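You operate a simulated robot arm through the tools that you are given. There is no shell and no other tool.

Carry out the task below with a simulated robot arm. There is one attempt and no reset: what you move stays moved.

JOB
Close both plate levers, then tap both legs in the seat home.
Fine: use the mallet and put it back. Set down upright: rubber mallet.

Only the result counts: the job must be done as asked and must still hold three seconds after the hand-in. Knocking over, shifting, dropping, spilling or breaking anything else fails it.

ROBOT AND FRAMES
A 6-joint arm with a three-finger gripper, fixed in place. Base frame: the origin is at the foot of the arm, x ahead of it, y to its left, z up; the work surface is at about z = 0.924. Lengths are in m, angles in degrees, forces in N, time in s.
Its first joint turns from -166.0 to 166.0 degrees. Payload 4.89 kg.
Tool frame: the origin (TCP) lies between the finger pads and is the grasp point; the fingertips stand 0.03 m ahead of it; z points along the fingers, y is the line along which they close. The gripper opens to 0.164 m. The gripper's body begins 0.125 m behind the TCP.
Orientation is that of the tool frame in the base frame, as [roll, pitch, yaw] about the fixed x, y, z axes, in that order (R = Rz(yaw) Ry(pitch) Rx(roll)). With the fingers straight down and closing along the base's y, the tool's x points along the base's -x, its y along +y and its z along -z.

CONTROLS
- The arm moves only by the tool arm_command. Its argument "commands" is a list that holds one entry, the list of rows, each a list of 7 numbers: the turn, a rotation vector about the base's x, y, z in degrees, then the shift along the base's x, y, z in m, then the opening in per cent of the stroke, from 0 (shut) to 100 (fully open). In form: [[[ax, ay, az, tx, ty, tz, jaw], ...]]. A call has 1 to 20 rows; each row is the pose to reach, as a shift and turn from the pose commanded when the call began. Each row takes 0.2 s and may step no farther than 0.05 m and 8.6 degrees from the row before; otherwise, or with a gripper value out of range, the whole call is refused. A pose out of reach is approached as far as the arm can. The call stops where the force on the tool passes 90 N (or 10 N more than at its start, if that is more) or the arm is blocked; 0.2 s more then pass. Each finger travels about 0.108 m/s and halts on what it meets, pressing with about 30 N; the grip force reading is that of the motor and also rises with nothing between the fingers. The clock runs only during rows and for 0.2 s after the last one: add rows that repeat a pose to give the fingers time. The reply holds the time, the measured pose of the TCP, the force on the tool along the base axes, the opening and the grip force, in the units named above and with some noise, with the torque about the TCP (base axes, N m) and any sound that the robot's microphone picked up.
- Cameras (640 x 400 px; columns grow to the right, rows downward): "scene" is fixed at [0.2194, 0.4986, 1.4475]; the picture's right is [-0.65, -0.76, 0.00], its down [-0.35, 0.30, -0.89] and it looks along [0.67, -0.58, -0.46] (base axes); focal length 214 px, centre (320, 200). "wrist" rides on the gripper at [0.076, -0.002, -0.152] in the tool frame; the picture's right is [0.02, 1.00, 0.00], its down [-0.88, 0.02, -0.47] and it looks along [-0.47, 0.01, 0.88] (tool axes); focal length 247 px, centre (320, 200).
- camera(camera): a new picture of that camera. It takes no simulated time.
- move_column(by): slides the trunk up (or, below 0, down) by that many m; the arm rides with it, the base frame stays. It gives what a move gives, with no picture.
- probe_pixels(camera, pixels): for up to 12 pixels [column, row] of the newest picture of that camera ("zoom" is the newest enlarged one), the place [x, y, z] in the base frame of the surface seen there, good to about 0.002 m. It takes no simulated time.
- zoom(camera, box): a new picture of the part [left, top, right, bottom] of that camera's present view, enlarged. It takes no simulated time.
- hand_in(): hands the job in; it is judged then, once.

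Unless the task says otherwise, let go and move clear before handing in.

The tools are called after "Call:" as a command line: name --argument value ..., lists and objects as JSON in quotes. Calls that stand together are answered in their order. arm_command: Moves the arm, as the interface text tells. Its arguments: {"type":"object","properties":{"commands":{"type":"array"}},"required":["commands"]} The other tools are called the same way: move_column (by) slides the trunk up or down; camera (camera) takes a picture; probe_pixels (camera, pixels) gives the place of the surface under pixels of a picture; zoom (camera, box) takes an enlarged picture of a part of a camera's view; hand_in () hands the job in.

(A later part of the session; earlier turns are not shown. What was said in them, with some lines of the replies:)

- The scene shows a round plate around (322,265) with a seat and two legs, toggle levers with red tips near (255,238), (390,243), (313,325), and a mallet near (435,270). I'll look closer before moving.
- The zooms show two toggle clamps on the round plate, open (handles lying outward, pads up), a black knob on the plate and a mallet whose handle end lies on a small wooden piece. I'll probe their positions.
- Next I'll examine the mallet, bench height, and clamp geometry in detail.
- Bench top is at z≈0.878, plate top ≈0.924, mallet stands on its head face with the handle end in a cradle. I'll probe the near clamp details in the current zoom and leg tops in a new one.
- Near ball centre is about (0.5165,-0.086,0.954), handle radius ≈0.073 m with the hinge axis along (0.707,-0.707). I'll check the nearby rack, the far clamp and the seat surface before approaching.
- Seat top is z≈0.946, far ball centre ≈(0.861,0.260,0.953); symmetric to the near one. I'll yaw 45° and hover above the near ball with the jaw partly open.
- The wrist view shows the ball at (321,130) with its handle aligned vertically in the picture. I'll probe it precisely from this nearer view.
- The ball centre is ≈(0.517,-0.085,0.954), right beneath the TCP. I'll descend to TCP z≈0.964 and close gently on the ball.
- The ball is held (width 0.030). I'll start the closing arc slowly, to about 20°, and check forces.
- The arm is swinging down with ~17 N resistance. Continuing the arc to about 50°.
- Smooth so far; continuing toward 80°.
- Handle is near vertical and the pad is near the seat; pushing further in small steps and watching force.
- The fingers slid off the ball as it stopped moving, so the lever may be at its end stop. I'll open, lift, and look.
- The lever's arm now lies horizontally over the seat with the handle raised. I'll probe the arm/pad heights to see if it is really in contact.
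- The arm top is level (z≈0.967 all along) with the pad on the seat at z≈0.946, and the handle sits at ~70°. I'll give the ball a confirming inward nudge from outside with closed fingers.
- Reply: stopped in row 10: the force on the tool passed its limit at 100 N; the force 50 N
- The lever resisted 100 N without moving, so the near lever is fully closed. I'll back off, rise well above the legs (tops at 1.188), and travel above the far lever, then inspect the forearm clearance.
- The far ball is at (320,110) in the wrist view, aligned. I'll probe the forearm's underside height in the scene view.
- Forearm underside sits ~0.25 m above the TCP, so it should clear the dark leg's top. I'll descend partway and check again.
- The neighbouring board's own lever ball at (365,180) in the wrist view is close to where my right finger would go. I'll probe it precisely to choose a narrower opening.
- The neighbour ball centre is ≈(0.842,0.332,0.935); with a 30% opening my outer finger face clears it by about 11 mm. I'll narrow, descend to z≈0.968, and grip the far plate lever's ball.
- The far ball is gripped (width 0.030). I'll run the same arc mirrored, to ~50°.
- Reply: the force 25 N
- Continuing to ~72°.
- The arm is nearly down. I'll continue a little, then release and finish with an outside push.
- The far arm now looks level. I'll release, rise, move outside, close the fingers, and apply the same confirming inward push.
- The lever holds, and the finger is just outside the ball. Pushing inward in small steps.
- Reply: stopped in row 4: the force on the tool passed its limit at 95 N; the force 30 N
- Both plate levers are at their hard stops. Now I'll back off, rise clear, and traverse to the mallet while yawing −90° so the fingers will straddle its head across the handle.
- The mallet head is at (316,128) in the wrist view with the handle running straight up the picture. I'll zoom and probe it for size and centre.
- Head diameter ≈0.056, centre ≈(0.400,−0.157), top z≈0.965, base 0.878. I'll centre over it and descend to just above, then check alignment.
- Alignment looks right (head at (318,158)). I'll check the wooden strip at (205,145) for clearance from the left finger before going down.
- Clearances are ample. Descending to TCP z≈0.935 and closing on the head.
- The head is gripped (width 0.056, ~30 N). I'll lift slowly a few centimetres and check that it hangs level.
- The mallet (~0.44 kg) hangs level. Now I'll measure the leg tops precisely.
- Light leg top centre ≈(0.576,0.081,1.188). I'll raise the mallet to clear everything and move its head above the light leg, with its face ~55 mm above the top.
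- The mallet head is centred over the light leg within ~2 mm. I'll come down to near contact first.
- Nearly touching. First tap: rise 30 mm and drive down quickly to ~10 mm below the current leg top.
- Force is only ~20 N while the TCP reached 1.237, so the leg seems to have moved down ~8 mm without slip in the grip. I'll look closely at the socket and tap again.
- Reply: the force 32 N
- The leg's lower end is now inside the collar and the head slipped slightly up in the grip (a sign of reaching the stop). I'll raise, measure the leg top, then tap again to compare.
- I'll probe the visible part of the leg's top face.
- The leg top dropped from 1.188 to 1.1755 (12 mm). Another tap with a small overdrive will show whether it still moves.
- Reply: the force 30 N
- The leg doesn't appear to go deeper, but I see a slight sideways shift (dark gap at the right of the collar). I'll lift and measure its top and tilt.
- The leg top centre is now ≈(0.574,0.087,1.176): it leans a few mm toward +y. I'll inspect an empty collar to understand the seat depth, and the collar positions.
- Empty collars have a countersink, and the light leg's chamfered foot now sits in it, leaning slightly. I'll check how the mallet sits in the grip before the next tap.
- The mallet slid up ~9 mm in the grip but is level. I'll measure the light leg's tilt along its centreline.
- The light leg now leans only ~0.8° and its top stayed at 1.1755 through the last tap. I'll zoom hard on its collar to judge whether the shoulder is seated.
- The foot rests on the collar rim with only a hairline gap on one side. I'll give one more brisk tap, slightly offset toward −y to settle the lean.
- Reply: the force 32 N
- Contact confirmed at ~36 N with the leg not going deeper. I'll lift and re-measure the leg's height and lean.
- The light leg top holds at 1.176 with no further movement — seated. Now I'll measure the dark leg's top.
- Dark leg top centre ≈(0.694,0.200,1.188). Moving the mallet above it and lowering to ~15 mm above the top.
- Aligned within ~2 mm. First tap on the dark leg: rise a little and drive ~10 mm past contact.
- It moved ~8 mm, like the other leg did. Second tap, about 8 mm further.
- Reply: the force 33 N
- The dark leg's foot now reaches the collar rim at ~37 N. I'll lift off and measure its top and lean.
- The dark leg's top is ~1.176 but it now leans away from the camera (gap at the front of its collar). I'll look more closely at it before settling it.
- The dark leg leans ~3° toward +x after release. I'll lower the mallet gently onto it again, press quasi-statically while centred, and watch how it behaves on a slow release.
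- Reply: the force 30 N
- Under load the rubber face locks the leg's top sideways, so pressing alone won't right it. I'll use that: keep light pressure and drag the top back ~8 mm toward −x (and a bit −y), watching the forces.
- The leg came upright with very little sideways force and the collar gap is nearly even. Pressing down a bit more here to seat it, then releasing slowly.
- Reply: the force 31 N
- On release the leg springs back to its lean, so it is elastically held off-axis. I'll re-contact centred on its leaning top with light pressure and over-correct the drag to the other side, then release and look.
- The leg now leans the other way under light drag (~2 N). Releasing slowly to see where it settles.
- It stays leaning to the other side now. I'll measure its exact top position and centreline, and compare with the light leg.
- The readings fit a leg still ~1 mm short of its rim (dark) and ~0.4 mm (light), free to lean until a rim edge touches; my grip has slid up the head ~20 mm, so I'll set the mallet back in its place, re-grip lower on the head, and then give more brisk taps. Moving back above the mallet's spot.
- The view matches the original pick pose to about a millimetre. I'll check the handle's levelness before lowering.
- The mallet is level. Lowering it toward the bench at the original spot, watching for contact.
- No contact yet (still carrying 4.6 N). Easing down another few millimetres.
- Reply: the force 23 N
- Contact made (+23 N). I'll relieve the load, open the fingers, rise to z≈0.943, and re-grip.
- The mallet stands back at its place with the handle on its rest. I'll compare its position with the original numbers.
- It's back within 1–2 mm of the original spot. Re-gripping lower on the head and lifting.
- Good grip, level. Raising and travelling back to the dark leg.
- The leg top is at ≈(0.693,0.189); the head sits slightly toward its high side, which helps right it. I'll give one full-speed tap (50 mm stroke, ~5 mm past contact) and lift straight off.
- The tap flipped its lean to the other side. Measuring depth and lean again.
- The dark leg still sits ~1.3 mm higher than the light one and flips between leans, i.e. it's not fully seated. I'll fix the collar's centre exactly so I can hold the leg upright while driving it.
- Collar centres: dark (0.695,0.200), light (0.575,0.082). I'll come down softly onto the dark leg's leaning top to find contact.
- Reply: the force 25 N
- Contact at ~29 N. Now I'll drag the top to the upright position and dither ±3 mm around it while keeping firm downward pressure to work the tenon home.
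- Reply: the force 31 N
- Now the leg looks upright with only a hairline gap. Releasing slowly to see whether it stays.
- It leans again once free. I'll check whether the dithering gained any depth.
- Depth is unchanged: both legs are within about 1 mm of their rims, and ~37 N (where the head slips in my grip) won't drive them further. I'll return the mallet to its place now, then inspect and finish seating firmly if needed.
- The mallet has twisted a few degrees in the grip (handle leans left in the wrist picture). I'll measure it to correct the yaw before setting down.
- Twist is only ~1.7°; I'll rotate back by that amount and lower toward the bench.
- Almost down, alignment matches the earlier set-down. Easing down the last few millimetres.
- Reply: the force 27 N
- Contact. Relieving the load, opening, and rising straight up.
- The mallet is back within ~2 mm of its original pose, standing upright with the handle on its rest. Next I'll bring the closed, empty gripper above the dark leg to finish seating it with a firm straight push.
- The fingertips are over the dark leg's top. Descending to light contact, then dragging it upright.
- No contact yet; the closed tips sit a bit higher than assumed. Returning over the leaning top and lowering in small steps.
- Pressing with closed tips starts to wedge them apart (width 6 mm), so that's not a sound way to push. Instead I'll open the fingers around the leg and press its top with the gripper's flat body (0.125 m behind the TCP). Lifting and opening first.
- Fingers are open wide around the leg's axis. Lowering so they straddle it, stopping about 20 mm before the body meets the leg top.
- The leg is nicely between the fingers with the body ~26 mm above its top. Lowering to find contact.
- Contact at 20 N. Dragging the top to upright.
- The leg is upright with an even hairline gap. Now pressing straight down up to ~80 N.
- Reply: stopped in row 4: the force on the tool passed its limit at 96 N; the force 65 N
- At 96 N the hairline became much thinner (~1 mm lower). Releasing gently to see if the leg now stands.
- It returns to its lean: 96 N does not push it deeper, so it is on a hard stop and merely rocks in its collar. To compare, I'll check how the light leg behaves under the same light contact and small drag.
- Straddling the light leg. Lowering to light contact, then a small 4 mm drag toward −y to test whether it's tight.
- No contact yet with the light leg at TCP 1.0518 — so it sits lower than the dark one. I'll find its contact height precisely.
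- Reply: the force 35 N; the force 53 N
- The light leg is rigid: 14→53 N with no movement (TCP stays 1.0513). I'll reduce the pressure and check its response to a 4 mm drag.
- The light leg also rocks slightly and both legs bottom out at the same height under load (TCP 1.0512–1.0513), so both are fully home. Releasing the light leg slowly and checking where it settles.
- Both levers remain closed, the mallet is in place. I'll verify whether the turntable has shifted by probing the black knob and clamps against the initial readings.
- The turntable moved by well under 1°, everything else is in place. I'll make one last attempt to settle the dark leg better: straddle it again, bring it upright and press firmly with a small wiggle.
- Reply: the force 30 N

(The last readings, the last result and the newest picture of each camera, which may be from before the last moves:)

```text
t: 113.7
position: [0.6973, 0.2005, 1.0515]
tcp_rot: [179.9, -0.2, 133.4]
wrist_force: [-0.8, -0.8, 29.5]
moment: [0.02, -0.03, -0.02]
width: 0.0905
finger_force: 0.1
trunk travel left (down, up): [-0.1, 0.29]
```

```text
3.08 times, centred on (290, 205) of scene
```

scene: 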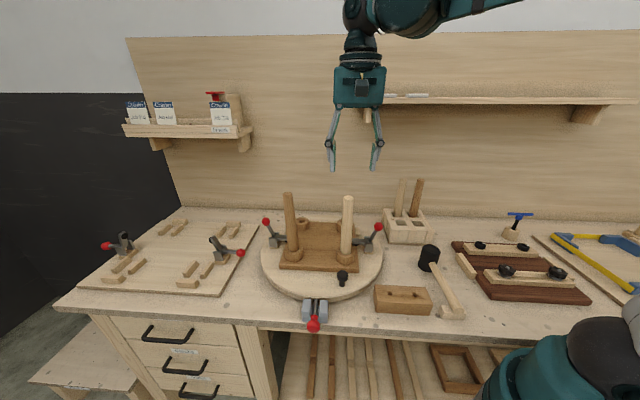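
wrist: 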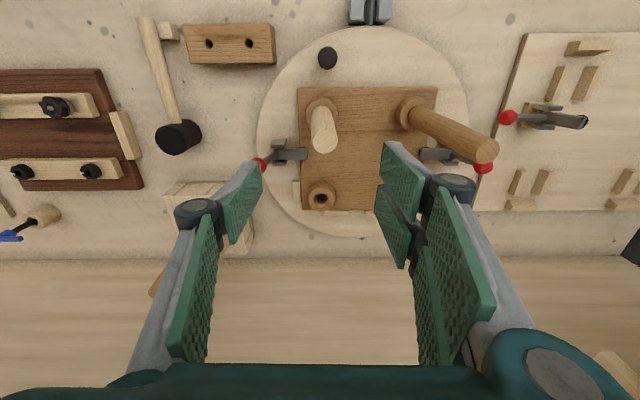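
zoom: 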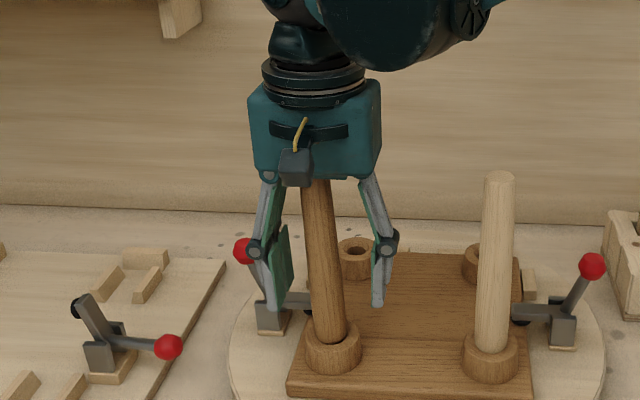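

Contact height matches the light leg's (within noise). Dragging upright, then pressing to ~75 N with a small wiggle.

Call:
arm_command --commands '[[[0, 0, 0, -0.003, -0.0005, 0.0005, 55], [0, 0, 0, -0.006, -0.001, 0.0005, 55], [0, 0, 0, -0.009, -0.0015, 0.0003, 55], [0, 0, 0, -0.009, -0.0015, -0.001, 55], [0, 0, 0, -0.009, -0.0015, -0.002, 55], [0, 0, 0, -0.0105, -0.0015, -0.002, 55], [0, 0, 0, -0.009, -0.003, -0.002, 55], [0, 0, 0, -0.0075, -0.0015, -0.002, 55], [0, 0, 0, -0.009, 0, -0.002, 55], [0, 0, 0, -0.009, -0.0015, -0.002, 55], [0, 0, 0, -0.009, -0.0015, -0.002, 55]]]'

Call:
zoom --camera "scene" --box '[283, 240, 303, 255]'

```text
t: 116.1
position: [0.6881, 0.1991, 1.0504]
tcp_rot: [-180.0, 0.0, 133.3]
wrist_force: [0.0, -1.2, 75.0]
moment: [0.28, -0.71, 0.01]
width: 0.0898
finger_force: 0.1
trunk travel left (down, up): [-0.1, 0.29]
```

```text
16.00 times, centred on (293, 248) of scene
```

zoom: 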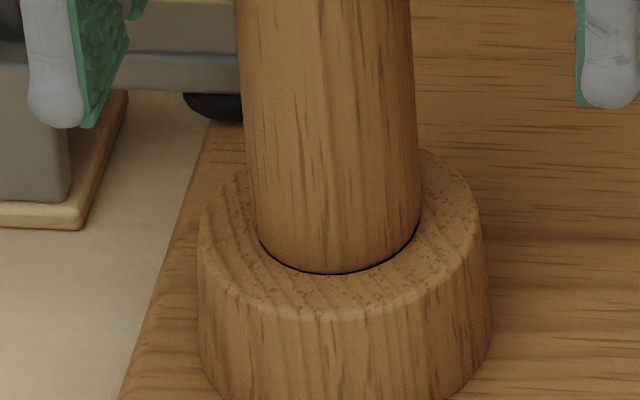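

At 75 N the dark leg bottoms at TCP 1.0504 — at least as deep as the light one. I'll release slowly from slightly past upright to see if it settles straighter.

Call:
arm_command --commands '[[[0, 0, 0, -0.001, -0.0005, 0.001, 55], [0, 0, 0, -0.002, -0.001, 0.002, 55], [0, 0, 0, -0.002, -0.001, 0.0025, 55], [0, 0, 0, -0.002, -0.001, 0.003, 55], [0, 0, 0, -0.002, -0.001, 0.0035, 55], [0, 0, 0, -0.002, -0.001, 0.004, 55], [0, 0, 0, -0.002, -0.001, 0.005, 55], [0, 0, 0, -0.002, -0.001, 0.007, 55], [0, 0, 0, -0.002, -0.001, 0.01, 55]]]'

Call:
zoom --camera "scene" --box '[283, 240, 303, 255]'

Call:
zoom --camera "scene" --box '[230, 140, 350, 270]'

```text
t: 118.1
position: [0.6861, 0.1982, 1.0568]
tcp_rot: [-180.0, -0.1, 133.4]
wrist_force: [-0.5, 0.2, -0.4]
moment: [0.02, 0.02, 0.01]
width: 0.0902
finger_force: 0.0
trunk travel left (down, up): [-0.1, 0.29]
```

```text
16.00 times, centred on (293, 248) of scene
```

zoom: 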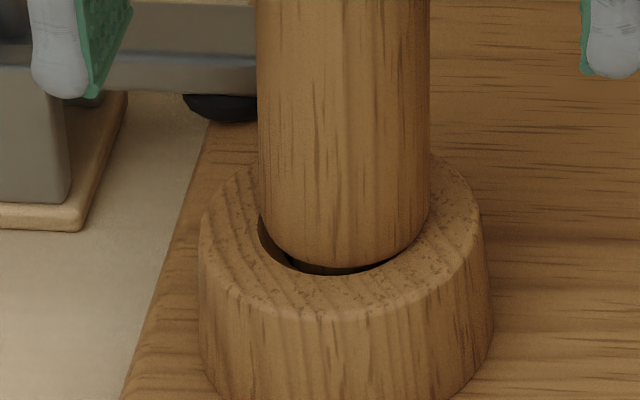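

```text
3.08 times, centred on (290, 205) of scene
```

zoom: 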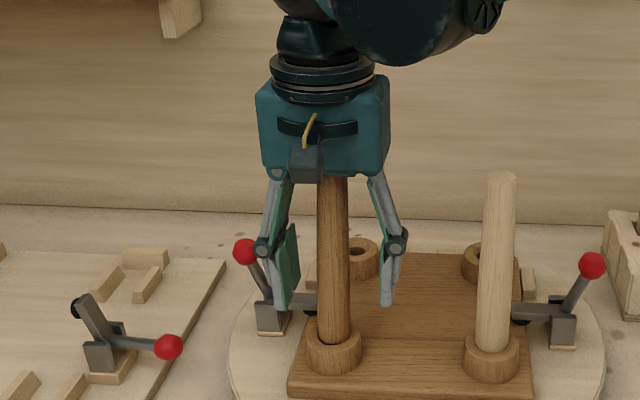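

It settles to one side or the other, pivoting deep in the bore — i.e. it's standing on the bottom of its hole. I'll try coaxing it toward the camera side (−x,+y) in case it rests straighter there.

Call:
arm_command --commands '[[[0, 0, 0, 0, 0, -0.003, 55], [0, 0, 0, 0, 0, -0.0045, 55], [0, 0, 0, 0, 0, -0.0055, 55], [0, 0, 0, 0, 0.003, -0.0055, 55], [0, 0, 0, -0.001, 0.006, -0.0055, 55], [0, 0, 0, -0.002, 0.009, -0.0055, 55], [0, 0, 0, -0.003, 0.012, -0.0055, 55], [0, 0, 0, -0.003, 0.012, -0.0045, 55], [0, 0, 0, -0.003, 0.012, -0.0035, 55], [0, 0, 0, -0.003, 0.012, -0.002, 55], [0, 0, 0, -0.003, 0.012, 0, 55], [0, 0, 0, -0.003, 0.012, 0.004, 55]]]'

Call:
zoom --camera "scene" --box '[283, 240, 303, 255]'

Call:
zoom --camera "scene" --box '[230, 140, 350, 270]'

```text
t: 120.7
position: [0.6836, 0.2112, 1.0611]
tcp_rot: [-180.0, -0.1, 133.2]
wrist_force: [-0.3, 0.2, 0.2]
moment: [0.0, 0.01, 0.01]
width: 0.0903
finger_force: 0.1
trunk travel left (down, up): [-0.1, 0.29]
```

```text
16.00 times, centred on (293, 248) of scene
```

zoom: 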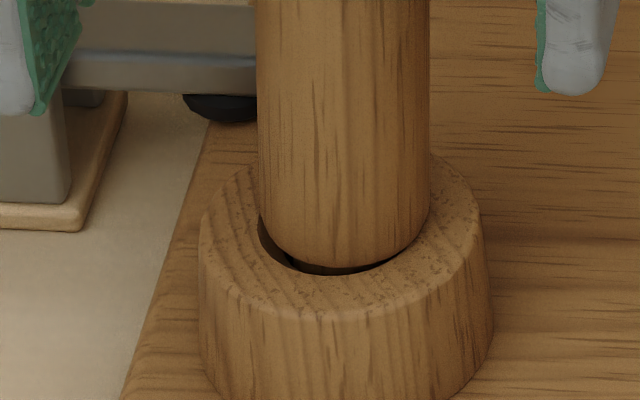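

```text
3.08 times, centred on (290, 205) of scene
```

zoom: 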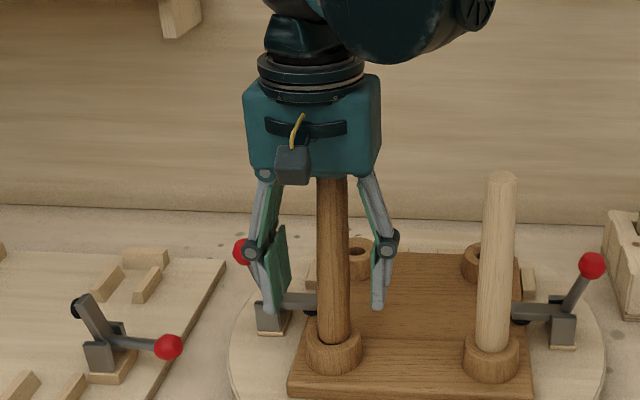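

I missed contact (the body is narrow and the leg top was outside it). Re-centring over the top, making contact, and then dragging.

Call:
arm_command --commands '[[[0, 0, 0, 0.003, -0.008, 0, 55], [0, 0, 0, 0.0065, -0.017, 0, 55], [0, 0, 0, 0.0065, -0.017, -0.005, 55], [0, 0, 0, 0.0065, -0.017, -0.008, 55], [0, 0, 0, 0.0065, -0.017, -0.0095, 55], [0, 0, 0, 0.0065, -0.017, -0.0105, 55]]]'

```text
t: 122.1
position: [0.69, 0.194, 1.0521]
tcp_rot: [179.9, -0.1, 133.4]
wrist_force: [0.4, 0.6, 22.7]
moment: [0.06, -0.11, 0.03]
width: 0.09
finger_force: 0.1
trunk travel left (down, up): [-0.1, 0.29]
```

Contact at 23 N. Dragging through upright toward the camera side and releasing slowly.

Call:
arm_command --commands '[[[0, 0, 0, 0.001, 0.0035, 0, 55], [0, 0, 0, 0.001, 0.007, 0, 55], [0, 0, 0, 0, 0.0105, 0, 55], [0, 0, 0, -0.002, 0.013, 0, 55], [0, 0, 0, -0.004, 0.015, 0.0002, 55], [0, 0, 0, -0.004, 0.015, 0.0007, 55], [0, 0, 0, -0.004, 0.015, 0.0012, 55], [0, 0, 0, -0.004, 0.015, 0.0017, 55], [0, 0, 0, -0.004, 0.015, 0.0025, 55], [0, 0, 0, -0.004, 0.015, 0.005, 55], [0, 0, 0, -0.004, 0.015, 0.01, 55]]]'

Call:
zoom --camera "scene" --box '[283, 240, 303, 255]'

Call:
zoom --camera "scene" --box '[230, 140, 350, 270]'

```text
t: 124.5
position: [0.6867, 0.2079, 1.0607]
tcp_rot: [-180.0, -0.1, 133.3]
wrist_force: [1.1, -0.7, -0.7]
moment: [-0.02, 0.04, 0.02]
width: 0.0904
finger_force: 0.0
trunk travel left (down, up): [-0.1, 0.29]
```

```text
16.00 times, centred on (293, 248) of scene
```

zoom: 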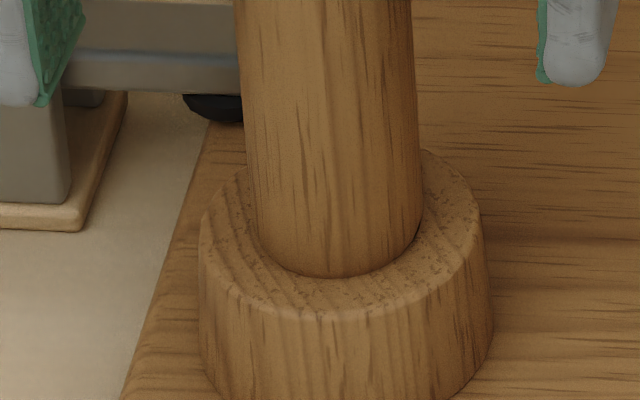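

```text
3.08 times, centred on (290, 205) of scene
```

zoom: 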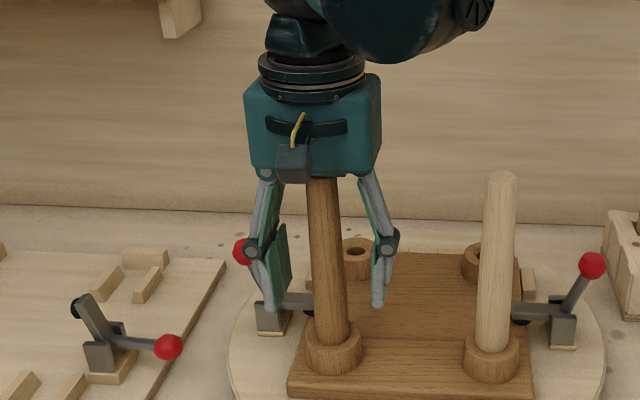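

Now the leg's front sits on the rim with no visible gap. Lifting clear to measure the lean.

Call:
arm_command --commands '[[[0, 0, 0, 0.004, -0.003, 0.01, 55], [0, 0, 0, 0.006, -0.005, 0.05, 55], [0, 0, 0, 0.006, -0.005, 0.095, 55], [0, 0, 0, 0.006, -0.005, 0.14, 55], [0, 0, 0, 0.006, -0.005, 0.185, 55], [0, 0, 0, 0.006, -0.005, 0.23, 55]]]'

Call:
zoom --camera "scene" --box '[260, 185, 320, 265]'

Call:
probe_pixels --camera "zoom" --pixels '[[319, 56], [312, 56], [327, 57], [320, 52], [322, 95], [326, 150], [328, 200], [332, 250], [336, 300]]'

Call:
camera --camera "wrist"

```text
t: 125.9
position: [0.6918, 0.2033, 1.2928]
tcp_rot: [180.0, -0.1, 133.3]
wrist_force: [0.6, 0.0, -0.5]
moment: [-0.03, 0.1, 0.04]
width: 0.0904
finger_force: 0.0
trunk travel left (down, up): [-0.1, 0.29]
```

```text
5.00 times, centred on (290, 225) of scene
```

zoom: 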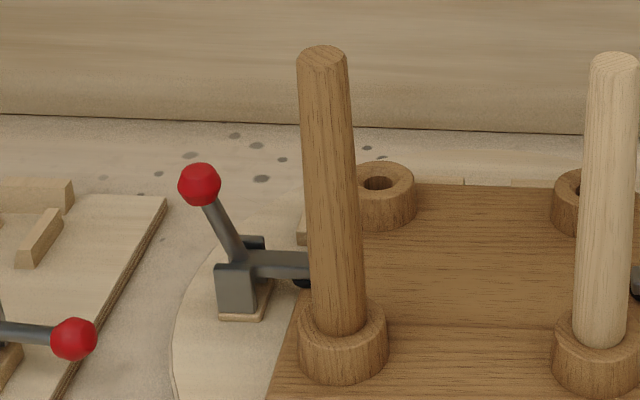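

```text
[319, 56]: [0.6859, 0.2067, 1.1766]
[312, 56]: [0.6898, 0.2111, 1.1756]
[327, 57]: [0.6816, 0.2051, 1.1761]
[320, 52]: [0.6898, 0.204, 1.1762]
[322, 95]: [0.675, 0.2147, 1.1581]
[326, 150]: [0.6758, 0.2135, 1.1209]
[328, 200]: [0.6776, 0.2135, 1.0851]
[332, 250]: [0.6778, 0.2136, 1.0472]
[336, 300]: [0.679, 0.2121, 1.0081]
```

```text
taken
```

wrist: 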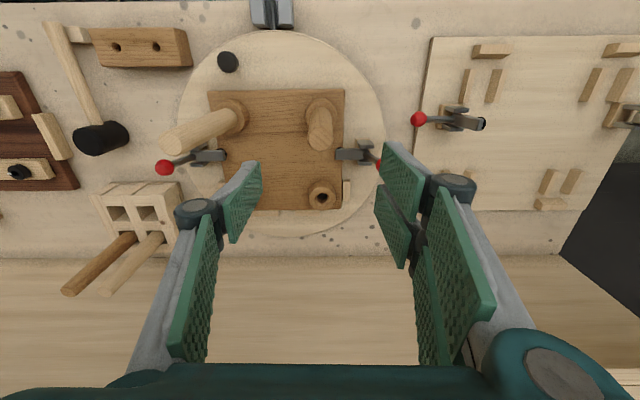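

Now the dark leg leans only ~1.8° (similar to the light one at ~1.4°) and sits on its rim, top at 1.176. I'll retreat to a clear pose and do a final inspection.

Call:
arm_command --commands '[[[0, 0, 0, 0, 0, 0.045, 55], [0, 0, 0, 0, 0, 0.09, 55], [0, 0, 0, -0.03, -0.03, 0.12, 55], [0, 0, 0, -0.06, -0.06, 0.13, 55], [0, 0, 0, -0.095, -0.095, 0.13, 55], [0, 0, 0, -0.13, -0.13, 0.13, 55], [0, 0, 0, -0.165, -0.165, 0.13, 55], [0, 0, 0, -0.19, -0.19, 0.13, 55], [0, 0, 0, -0.19, -0.19, 0.13, 55]]]'

Call:
camera --camera "scene"

Call:
camera --camera "wrist"

Call:
zoom --camera "scene" --box '[230, 170, 410, 340]'

Call:
zoom --camera "scene" --box '[410, 235, 480, 325]'

```text
refused: row 3 steps farther than a row can; nothing moved
```

```text
taken
```

scene: 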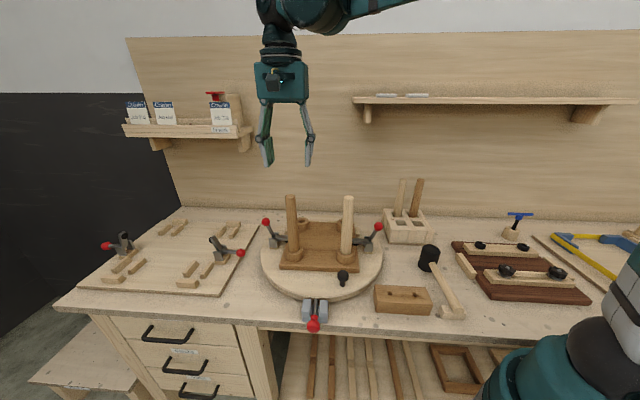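

```text
taken
```

wrist: 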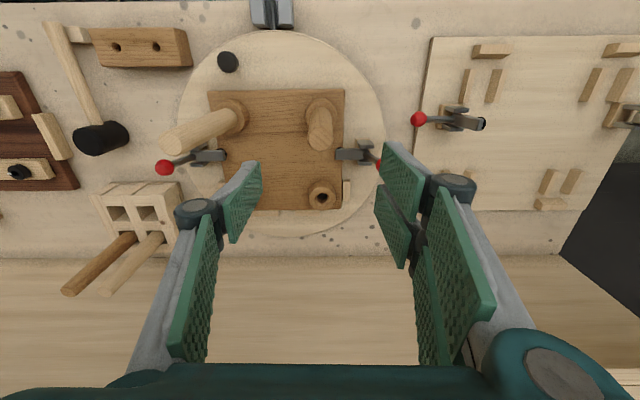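

```text
2.35 times, centred on (320, 255) of scene
```

zoom: 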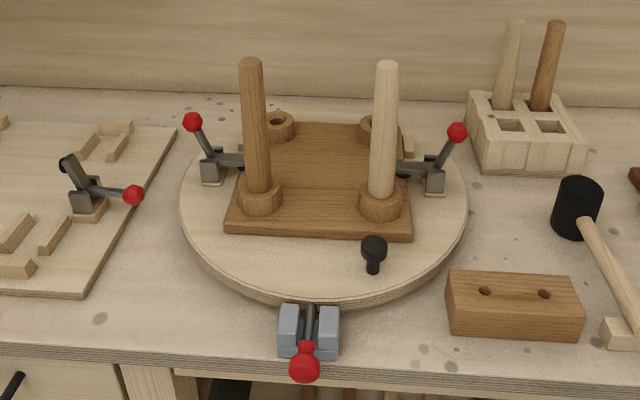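

```text
4.44 times, centred on (445, 280) of scene
```

zoom: 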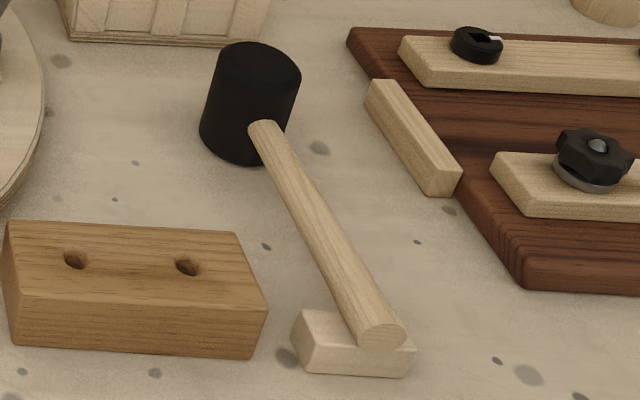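

Everything looks right: both levers closed, both legs down on their collars, the knob back at its original pixel (374,249), the mallet upright on its spot. The retreat was refused for step size; retrying with smaller steps.

Call:
arm_command --commands '[[[0, 0, 0, 0, 0, 0.04, 55], [0, 0, 0, 0, 0, 0.08, 55], [0, 0, 0, -0.015, -0.015, 0.11, 55], [0, 0, 0, -0.04, -0.04, 0.12, 55], [0, 0, 0, -0.07, -0.07, 0.12, 55], [0, 0, 0, -0.1, -0.1, 0.12, 55], [0, 0, 0, -0.13, -0.13, 0.12, 55], [0, 0, 0, -0.16, -0.16, 0.12, 55], [0, 0, 0, -0.19, -0.19, 0.12, 55], [0, 0, 0, -0.19, -0.19, 0.12, 55]]]'

Call:
camera --camera "scene"

Call:
zoom --camera "scene" --box '[240, 180, 400, 280]'

Call:
camera --camera "wrist"

```text
t: 128.1
position: [0.5017, 0.014, 1.4089]
tcp_rot: [-180.0, -0.1, 133.4]
wrist_force: [-0.1, 0.0, -0.1]
moment: [0.0, -0.06, 0.01]
width: 0.0906
finger_force: 0.0
trunk travel left (down, up): [-0.1, 0.29]
```

```text
taken
```

scene: 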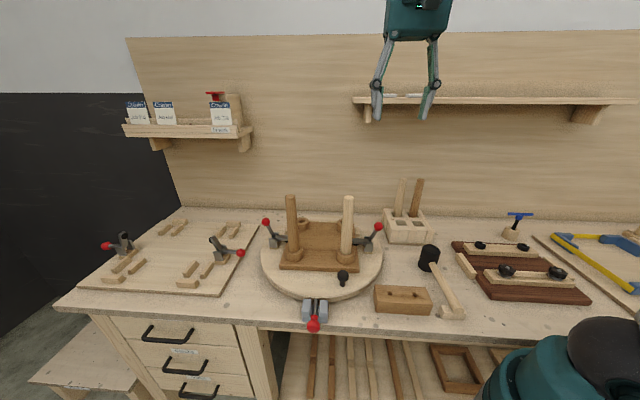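

```text
4.00 times, centred on (320, 230) of scene
```

zoom: 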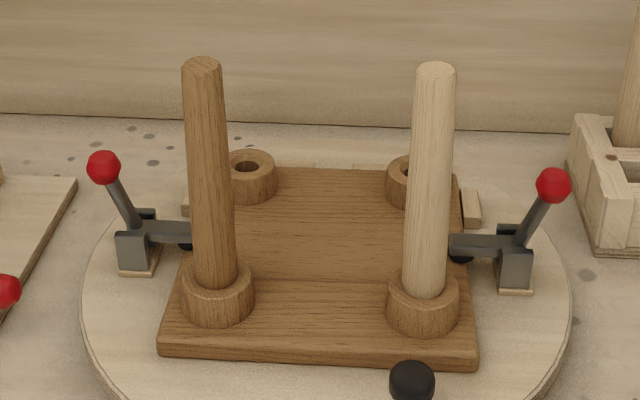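

```text
taken
```

wrist: 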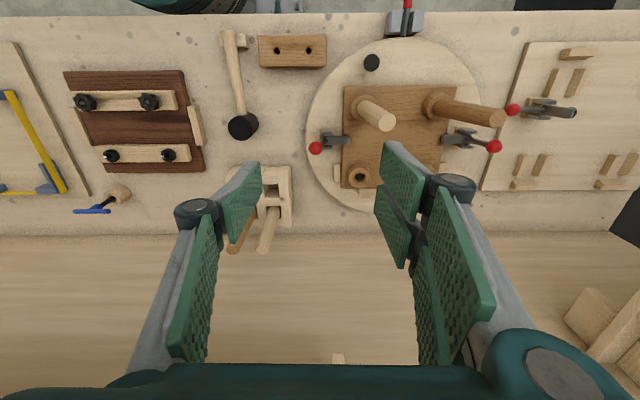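

The final pictures show both plate levers closed (handles up at (266,222) and (378,227)). Both legs are down on their collars, the mallet is upright in its place at (430,258)–(455,312), and the arm is clear. Handing in.

Call:
hand_in

```text
The job is handed in.
```

I handed the job in: both plate levers are closed, both legs are driven down to a hard stop, and the mallet is back in its place. The result hasn't been reported back to me.

- **Levers:** both plate clamps are at their end stops. A 95–100 N push on each moved them no further at the end.
- **Legs:** each leg went down about 12 mm under the mallet. A later push of 53 N on the light leg and 96 N on the dark leg drove neither any deeper.
- **Lean:** the legs rock slightly in their collars. At hand-in the light leg leaned about 1.4° and the dark leg about 1.8°.
- **Mallet:** it stands upright on its head with the handle on its rest, within about 2 mm of where it started.
- **Other movement:** the turntable turned by less than about 1° during the taps. In the last pictures its knob was back at its starting position.

I gripped the mallet by its head rather than its handle. After the taps I also pressed both leg tops with the gripper body to check they were seated, and nudged the dark leg to reduce its lean.
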